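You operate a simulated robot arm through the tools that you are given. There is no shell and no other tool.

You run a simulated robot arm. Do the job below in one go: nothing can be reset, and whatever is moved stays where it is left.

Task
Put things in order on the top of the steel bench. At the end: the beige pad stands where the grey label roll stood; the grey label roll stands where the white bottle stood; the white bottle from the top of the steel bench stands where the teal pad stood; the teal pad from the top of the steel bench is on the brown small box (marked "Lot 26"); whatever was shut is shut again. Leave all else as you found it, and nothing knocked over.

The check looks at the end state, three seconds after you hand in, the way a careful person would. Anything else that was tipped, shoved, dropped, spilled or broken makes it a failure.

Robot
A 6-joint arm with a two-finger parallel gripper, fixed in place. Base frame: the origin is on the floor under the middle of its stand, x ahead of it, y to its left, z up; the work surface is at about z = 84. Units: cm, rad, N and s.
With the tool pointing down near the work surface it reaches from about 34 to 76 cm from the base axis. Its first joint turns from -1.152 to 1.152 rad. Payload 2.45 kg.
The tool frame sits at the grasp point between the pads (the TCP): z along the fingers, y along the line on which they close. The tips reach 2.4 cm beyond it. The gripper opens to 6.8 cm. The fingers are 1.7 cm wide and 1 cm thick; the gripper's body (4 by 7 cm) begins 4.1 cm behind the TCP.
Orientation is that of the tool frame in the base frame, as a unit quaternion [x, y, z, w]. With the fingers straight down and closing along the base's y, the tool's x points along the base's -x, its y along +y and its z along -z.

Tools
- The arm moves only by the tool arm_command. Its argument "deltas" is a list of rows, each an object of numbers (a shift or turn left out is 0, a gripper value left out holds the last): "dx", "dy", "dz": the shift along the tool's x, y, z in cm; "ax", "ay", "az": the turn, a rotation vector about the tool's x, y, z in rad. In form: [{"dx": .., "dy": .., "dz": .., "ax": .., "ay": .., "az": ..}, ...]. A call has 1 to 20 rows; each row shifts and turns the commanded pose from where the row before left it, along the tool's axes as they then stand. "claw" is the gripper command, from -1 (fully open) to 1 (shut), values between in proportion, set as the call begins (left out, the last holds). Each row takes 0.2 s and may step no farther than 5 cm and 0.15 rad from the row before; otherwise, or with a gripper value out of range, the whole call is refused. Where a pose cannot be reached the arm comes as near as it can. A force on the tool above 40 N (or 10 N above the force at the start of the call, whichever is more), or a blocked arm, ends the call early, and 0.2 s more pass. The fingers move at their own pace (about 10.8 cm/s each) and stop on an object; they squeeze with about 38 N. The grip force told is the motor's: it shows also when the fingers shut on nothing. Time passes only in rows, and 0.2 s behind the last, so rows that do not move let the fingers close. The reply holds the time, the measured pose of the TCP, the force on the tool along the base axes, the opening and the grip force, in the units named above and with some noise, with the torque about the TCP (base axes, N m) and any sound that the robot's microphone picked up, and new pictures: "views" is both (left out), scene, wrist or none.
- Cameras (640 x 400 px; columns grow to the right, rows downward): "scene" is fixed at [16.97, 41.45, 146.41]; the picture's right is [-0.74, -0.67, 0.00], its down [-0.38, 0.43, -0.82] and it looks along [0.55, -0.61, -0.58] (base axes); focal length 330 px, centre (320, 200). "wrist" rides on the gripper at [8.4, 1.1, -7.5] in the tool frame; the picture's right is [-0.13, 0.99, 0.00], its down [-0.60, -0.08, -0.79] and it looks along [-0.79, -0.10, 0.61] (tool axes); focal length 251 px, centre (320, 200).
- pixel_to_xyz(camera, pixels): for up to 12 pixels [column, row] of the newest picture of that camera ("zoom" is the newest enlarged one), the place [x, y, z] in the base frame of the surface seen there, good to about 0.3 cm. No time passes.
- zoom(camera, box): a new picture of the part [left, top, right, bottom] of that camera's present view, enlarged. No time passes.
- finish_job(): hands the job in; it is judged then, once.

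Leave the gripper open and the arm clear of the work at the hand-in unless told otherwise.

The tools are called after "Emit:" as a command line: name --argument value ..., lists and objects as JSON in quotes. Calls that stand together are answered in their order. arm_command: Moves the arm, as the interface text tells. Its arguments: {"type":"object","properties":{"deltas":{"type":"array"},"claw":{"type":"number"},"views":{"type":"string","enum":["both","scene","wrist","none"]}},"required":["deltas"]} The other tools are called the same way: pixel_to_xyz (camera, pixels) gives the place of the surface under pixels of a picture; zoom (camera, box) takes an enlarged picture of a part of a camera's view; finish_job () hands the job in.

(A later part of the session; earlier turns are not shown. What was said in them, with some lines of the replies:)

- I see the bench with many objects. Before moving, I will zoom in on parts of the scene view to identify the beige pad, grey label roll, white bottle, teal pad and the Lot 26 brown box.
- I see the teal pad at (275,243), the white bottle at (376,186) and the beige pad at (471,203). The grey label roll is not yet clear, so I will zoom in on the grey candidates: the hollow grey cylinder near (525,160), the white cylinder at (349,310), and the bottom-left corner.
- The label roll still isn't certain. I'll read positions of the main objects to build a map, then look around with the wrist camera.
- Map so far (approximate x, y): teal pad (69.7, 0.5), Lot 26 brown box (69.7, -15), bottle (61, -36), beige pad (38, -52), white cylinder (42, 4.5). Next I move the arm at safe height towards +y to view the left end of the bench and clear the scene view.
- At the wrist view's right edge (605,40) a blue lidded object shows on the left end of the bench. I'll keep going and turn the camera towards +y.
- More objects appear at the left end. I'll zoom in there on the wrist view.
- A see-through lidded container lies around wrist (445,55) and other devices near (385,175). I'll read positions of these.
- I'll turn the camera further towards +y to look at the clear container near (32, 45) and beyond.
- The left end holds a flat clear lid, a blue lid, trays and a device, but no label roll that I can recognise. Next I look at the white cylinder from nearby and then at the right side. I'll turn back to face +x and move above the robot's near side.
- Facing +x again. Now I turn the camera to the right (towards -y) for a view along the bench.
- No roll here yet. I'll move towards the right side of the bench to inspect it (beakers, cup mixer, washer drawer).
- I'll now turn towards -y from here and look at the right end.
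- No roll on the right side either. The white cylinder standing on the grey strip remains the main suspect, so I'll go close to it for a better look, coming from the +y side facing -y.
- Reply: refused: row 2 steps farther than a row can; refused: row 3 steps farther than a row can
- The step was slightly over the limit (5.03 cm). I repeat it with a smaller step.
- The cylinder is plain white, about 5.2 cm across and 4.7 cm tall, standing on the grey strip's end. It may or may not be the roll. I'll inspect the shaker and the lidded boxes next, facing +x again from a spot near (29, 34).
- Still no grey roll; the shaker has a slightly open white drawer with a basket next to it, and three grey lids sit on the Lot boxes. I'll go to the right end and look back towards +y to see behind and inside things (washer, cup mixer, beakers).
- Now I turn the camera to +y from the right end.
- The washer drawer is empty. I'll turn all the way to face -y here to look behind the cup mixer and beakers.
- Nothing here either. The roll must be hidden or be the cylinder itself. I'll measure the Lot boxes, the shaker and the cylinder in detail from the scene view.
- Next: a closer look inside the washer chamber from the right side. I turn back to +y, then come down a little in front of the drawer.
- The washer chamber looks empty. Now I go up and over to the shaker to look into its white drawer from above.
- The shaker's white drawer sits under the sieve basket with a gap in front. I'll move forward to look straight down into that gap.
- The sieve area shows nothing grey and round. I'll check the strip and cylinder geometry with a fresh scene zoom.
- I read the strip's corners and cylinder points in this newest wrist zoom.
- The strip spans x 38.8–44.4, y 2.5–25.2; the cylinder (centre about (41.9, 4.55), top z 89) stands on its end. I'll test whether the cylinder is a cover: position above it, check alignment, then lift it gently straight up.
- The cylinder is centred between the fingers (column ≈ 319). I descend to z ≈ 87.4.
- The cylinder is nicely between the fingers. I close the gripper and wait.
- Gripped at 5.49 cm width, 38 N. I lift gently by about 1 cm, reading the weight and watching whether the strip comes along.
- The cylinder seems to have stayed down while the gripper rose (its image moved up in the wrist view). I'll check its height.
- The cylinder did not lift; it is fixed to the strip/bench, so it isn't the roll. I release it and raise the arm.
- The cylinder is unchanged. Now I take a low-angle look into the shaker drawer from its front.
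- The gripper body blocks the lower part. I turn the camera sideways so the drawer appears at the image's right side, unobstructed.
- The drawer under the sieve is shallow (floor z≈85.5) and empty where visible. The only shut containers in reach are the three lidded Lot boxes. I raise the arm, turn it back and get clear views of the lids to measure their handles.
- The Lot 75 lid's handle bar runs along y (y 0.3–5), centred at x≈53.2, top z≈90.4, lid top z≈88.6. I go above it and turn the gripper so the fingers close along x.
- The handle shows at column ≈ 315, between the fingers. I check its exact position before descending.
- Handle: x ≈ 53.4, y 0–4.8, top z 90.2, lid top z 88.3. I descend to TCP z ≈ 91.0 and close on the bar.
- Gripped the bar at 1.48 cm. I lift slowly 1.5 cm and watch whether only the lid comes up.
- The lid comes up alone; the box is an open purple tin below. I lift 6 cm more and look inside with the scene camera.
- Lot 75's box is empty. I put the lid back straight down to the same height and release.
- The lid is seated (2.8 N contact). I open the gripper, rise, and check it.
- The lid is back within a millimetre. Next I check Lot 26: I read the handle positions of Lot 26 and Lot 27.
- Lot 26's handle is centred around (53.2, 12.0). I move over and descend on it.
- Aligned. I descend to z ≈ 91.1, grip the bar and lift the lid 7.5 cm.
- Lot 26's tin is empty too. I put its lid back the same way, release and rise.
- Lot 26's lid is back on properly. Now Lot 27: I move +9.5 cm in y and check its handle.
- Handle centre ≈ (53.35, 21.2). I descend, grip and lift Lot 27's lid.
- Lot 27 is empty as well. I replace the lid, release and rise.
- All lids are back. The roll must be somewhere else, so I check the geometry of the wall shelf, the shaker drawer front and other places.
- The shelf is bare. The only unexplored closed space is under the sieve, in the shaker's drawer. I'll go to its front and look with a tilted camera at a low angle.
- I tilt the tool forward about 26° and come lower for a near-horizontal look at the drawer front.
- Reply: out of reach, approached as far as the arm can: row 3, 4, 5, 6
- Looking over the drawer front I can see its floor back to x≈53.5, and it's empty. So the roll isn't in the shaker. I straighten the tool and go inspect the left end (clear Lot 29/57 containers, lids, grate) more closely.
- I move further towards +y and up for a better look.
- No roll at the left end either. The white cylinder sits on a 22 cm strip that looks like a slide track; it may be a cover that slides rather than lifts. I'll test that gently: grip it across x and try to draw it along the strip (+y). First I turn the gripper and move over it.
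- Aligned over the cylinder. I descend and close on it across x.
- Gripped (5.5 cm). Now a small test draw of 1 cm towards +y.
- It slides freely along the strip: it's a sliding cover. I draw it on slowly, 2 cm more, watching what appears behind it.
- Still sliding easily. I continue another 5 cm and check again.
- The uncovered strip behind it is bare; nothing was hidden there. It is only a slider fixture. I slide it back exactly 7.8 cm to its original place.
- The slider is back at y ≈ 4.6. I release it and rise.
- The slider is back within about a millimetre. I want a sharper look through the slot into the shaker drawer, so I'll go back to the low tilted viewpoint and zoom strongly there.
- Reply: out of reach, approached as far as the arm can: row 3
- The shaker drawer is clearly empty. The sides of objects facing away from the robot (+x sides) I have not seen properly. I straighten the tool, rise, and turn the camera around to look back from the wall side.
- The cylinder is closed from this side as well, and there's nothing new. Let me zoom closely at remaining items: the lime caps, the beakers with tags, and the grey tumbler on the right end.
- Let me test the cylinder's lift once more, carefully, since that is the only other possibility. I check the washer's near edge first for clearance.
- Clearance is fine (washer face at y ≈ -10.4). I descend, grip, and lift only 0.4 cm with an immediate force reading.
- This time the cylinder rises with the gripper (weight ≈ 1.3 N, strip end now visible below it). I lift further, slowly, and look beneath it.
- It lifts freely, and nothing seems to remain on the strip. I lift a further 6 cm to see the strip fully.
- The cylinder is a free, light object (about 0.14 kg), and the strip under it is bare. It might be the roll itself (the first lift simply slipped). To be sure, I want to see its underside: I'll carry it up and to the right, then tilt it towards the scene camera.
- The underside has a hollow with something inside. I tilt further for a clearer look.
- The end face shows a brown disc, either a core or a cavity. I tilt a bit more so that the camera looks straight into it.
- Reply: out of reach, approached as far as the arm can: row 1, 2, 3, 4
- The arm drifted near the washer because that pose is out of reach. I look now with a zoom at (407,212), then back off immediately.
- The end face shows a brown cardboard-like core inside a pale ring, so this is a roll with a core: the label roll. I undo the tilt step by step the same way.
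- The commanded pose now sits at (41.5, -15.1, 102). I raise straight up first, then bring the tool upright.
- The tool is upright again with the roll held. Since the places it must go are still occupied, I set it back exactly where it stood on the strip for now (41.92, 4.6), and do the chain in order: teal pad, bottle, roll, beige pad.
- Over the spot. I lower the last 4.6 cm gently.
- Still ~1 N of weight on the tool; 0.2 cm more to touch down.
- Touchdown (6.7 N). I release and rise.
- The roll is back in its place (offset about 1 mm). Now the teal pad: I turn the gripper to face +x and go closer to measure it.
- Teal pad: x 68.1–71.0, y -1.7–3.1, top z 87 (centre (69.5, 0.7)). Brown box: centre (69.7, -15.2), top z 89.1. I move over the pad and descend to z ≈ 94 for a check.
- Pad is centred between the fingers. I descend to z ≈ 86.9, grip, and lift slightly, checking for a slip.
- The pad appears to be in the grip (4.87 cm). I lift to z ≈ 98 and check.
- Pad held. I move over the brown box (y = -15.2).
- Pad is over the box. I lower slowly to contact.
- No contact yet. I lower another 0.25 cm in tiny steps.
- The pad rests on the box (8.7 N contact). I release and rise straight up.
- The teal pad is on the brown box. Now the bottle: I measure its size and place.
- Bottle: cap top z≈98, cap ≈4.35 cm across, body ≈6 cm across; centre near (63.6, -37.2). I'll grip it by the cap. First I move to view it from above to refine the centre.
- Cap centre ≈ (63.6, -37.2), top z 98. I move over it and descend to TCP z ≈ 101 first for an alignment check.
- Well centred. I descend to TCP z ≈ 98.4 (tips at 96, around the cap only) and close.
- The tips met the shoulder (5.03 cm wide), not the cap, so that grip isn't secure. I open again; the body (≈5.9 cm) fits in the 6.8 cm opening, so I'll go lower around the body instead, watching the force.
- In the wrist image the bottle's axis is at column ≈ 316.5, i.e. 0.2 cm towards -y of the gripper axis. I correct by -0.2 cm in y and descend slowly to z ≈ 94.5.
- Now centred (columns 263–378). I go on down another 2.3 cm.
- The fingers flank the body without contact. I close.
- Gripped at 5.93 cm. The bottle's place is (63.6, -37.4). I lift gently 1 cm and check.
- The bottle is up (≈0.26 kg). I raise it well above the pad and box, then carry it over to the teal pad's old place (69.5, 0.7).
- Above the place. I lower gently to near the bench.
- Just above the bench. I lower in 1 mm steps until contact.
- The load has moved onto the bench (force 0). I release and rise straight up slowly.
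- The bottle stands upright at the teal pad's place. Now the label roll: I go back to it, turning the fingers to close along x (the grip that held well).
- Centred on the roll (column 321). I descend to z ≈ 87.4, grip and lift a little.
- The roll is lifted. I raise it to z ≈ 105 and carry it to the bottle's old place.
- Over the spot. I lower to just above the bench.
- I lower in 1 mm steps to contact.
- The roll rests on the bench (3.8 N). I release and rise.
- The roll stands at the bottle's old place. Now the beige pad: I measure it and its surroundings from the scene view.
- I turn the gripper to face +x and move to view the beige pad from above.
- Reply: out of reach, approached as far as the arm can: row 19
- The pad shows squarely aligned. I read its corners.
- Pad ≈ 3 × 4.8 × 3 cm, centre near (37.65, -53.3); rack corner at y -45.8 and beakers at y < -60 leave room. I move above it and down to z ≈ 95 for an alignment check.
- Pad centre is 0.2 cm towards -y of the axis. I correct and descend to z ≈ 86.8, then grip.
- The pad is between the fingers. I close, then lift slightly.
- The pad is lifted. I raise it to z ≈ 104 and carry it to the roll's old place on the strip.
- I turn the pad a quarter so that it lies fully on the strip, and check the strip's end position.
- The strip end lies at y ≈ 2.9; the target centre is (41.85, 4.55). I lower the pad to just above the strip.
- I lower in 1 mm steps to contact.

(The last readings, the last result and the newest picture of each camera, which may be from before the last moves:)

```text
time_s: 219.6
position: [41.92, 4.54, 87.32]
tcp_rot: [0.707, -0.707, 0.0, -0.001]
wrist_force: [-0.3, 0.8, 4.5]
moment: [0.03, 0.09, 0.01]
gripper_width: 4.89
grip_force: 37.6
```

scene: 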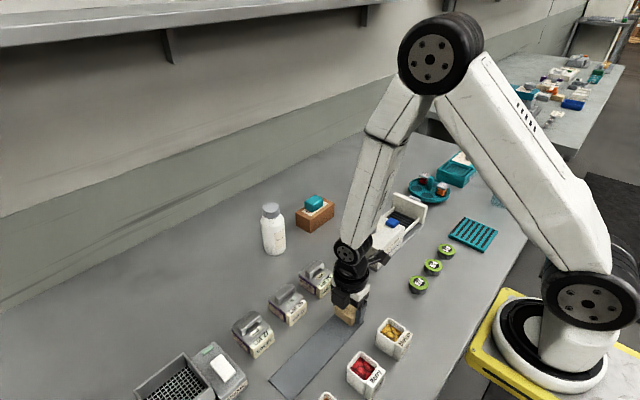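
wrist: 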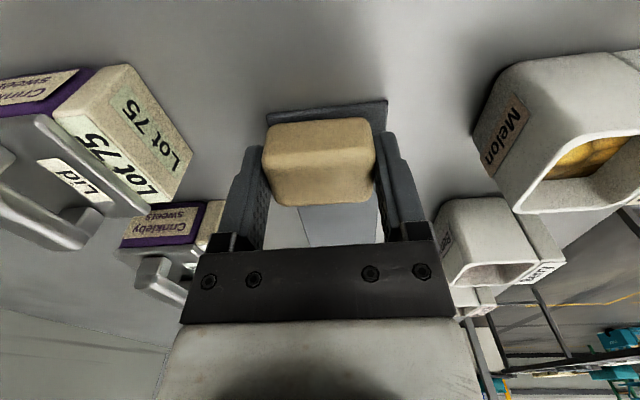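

Contact (4.5 N). I release and rise straight up, then check.

Emit:
arm_command --deltas '[{}, {}, {"dz": -1}, {"dz": -3}, {"dz": -4}, {"dz": -4}, {"dz": -4}, {}]' --claw -1 --views "both"

Emit:
zoom --camera "scene" --box '[310, 260, 410, 340]'

Emit:
pixel_to_xyz --camera "zoom" --pixels '[[262, 240], [200, 235], [262, 210], [330, 260], [262, 290], [275, 310], [230, 290], [310, 290]]'

```text
time_s: 221.4
position: [41.78, 4.37, 103.29]
tcp_rot: [0.708, -0.706, 0.001, 0.0]
wrist_force: [-0.8, -0.5, 0.3]
moment: [-0.04, -0.01, 0.0]
gripper_width: 6.79
grip_force: 0.1
```

scene: 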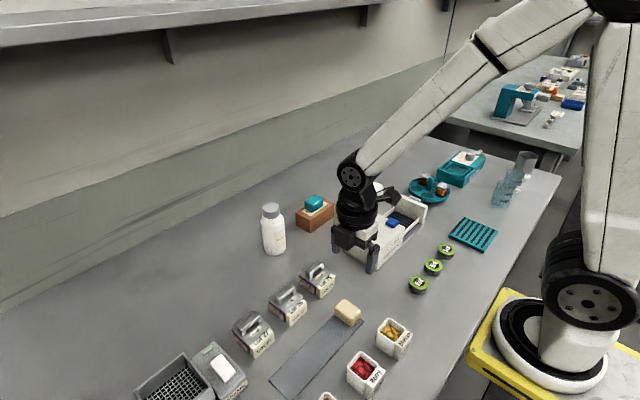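
wrist: 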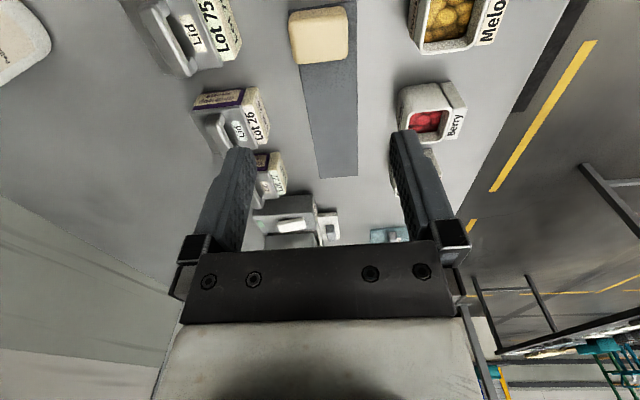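

```text
5.00 times, centred on (360, 300) of scene
```

zoom: 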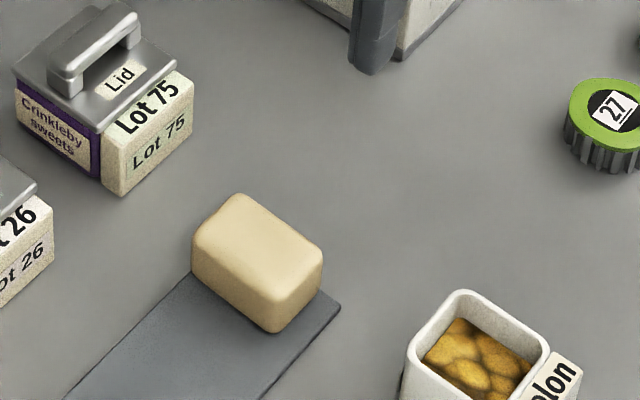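

```text
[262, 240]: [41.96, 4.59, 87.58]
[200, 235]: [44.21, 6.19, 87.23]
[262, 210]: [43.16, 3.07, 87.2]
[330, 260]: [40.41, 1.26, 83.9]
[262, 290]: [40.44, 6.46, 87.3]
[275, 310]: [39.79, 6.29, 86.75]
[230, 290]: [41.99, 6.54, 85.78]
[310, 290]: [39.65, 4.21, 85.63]
```

The beige pad stands at (41.9, 4.6) on the strip's end, just where the roll stood. I return the arm to its starting pose and compare the whole scene with the beginning.

Emit:
arm_command --deltas '[{"dz": -3.5}, {"dz": -3.2}, {"az": 0.15}, {"az": 0.15}, {"az": 0.15}, {"az": 0.15}, {"az": 0.15}, {"az": 0.15}, {"az": 0.15}, {"az": 0.15}, {"az": 0.15}, {"az": 0.15}, {"az": 0.071}, {"dx": -3, "dy": -3.8}, {"dx": -3, "dy": -3.8}, {"dx": -0.2, "dy": -4}, {}]' --views "both"

Emit:
zoom --camera "scene" --box '[250, 130, 450, 255]'

Emit:
zoom --camera "scene" --box '[380, 130, 580, 255]'

Emit:
zoom --camera "scene" --box '[120, 250, 440, 400]'

```text
time_s: 225.0
position: [48.03, -7.18, 110.06]
tcp_rot: [-0.002, 1.0, 0.0, 0.0]
wrist_force: [-0.3, 0.9, 0.0]
moment: [0.0, 0.0, -0.01]
gripper_width: 6.83
grip_force: 0.2
```

scene: 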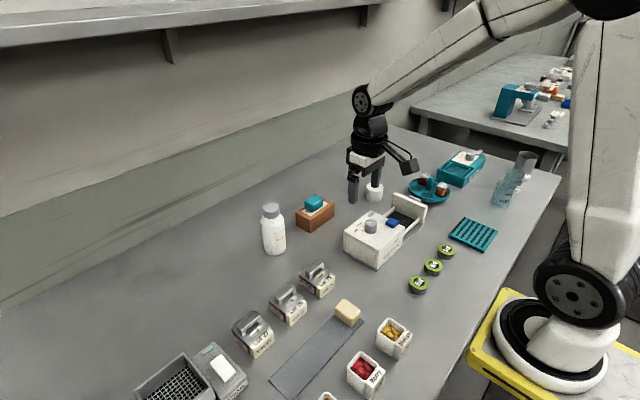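
wrist: 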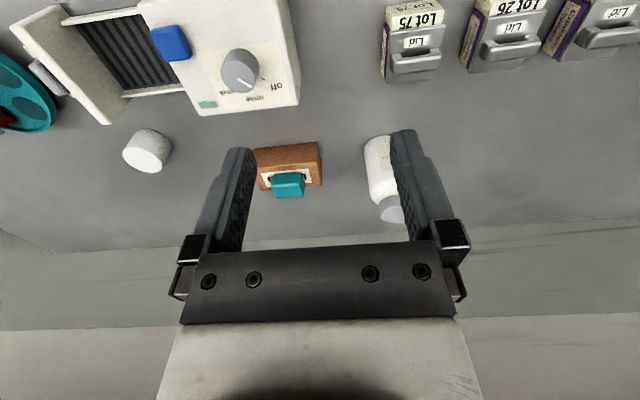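

```text
3.20 times, centred on (350, 192) of scene
```

zoom: 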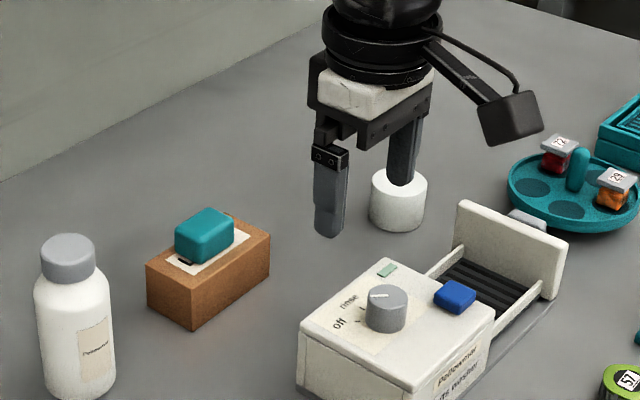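

```text
3.20 times, centred on (480, 192) of scene
```

zoom: 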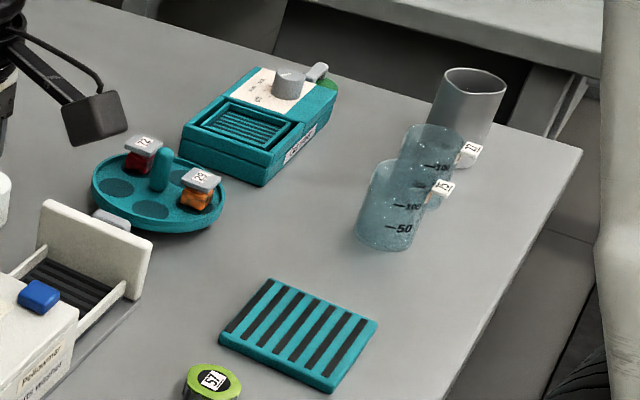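

```text
2.00 times, centred on (280, 325) of scene
```

zoom: 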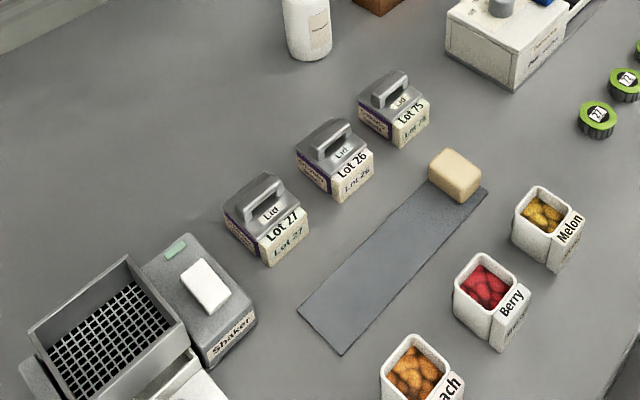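

Everything matches the start except for the intended moves:
- The teal pad is on the brown Lot 26 box.
- The white bottle is where the teal pad was.
- The roll is where the bottle was.
- The beige pad is on the strip where the roll was.
- All three lids are on.

The arm is back at its starting pose with the gripper open, so I hand in.

Emit:
finish_job

```text
The job is handed in.
```

I handed the job in with all four things moved. One point is uncertain: I'm not sure that what I moved as the "grey label roll" is the right object.

| Thing | Where it is now |
|---|---|
| Beige pad | On the end of the grey strip, where the roll stood |
| Roll | Where the white bottle stood |
| White bottle | Upright, where the teal pad stood |
| Teal pad | On the brown "Lot 26" box |

**The roll:** the object I took as the label roll looks white, not grey. It is a plain cylinder about 5.5 cm across with a brown, core-like disc on its underside. I chose it because I found no other roll. I looked over the rest of the bench and the shelf, under the three tin lids and in the shaker and washer drawers. I could not see the back of the washer chamber or reach the far ends of the bench.

**Things I handled while searching:**
- **Tins:** I lifted the lids of the Lot 75, Lot 26 and Lot 27 sweets tins. All three were empty and the lids are back on.
- **Roll:** I slid it about 8 cm along the strip and back, then lifted it to see underneath, before making the real move.

In the last pictures nothing else looked moved or knocked over. The washer drawer is still open, as it was at the start. The arm is back at its starting pose with the gripper open.
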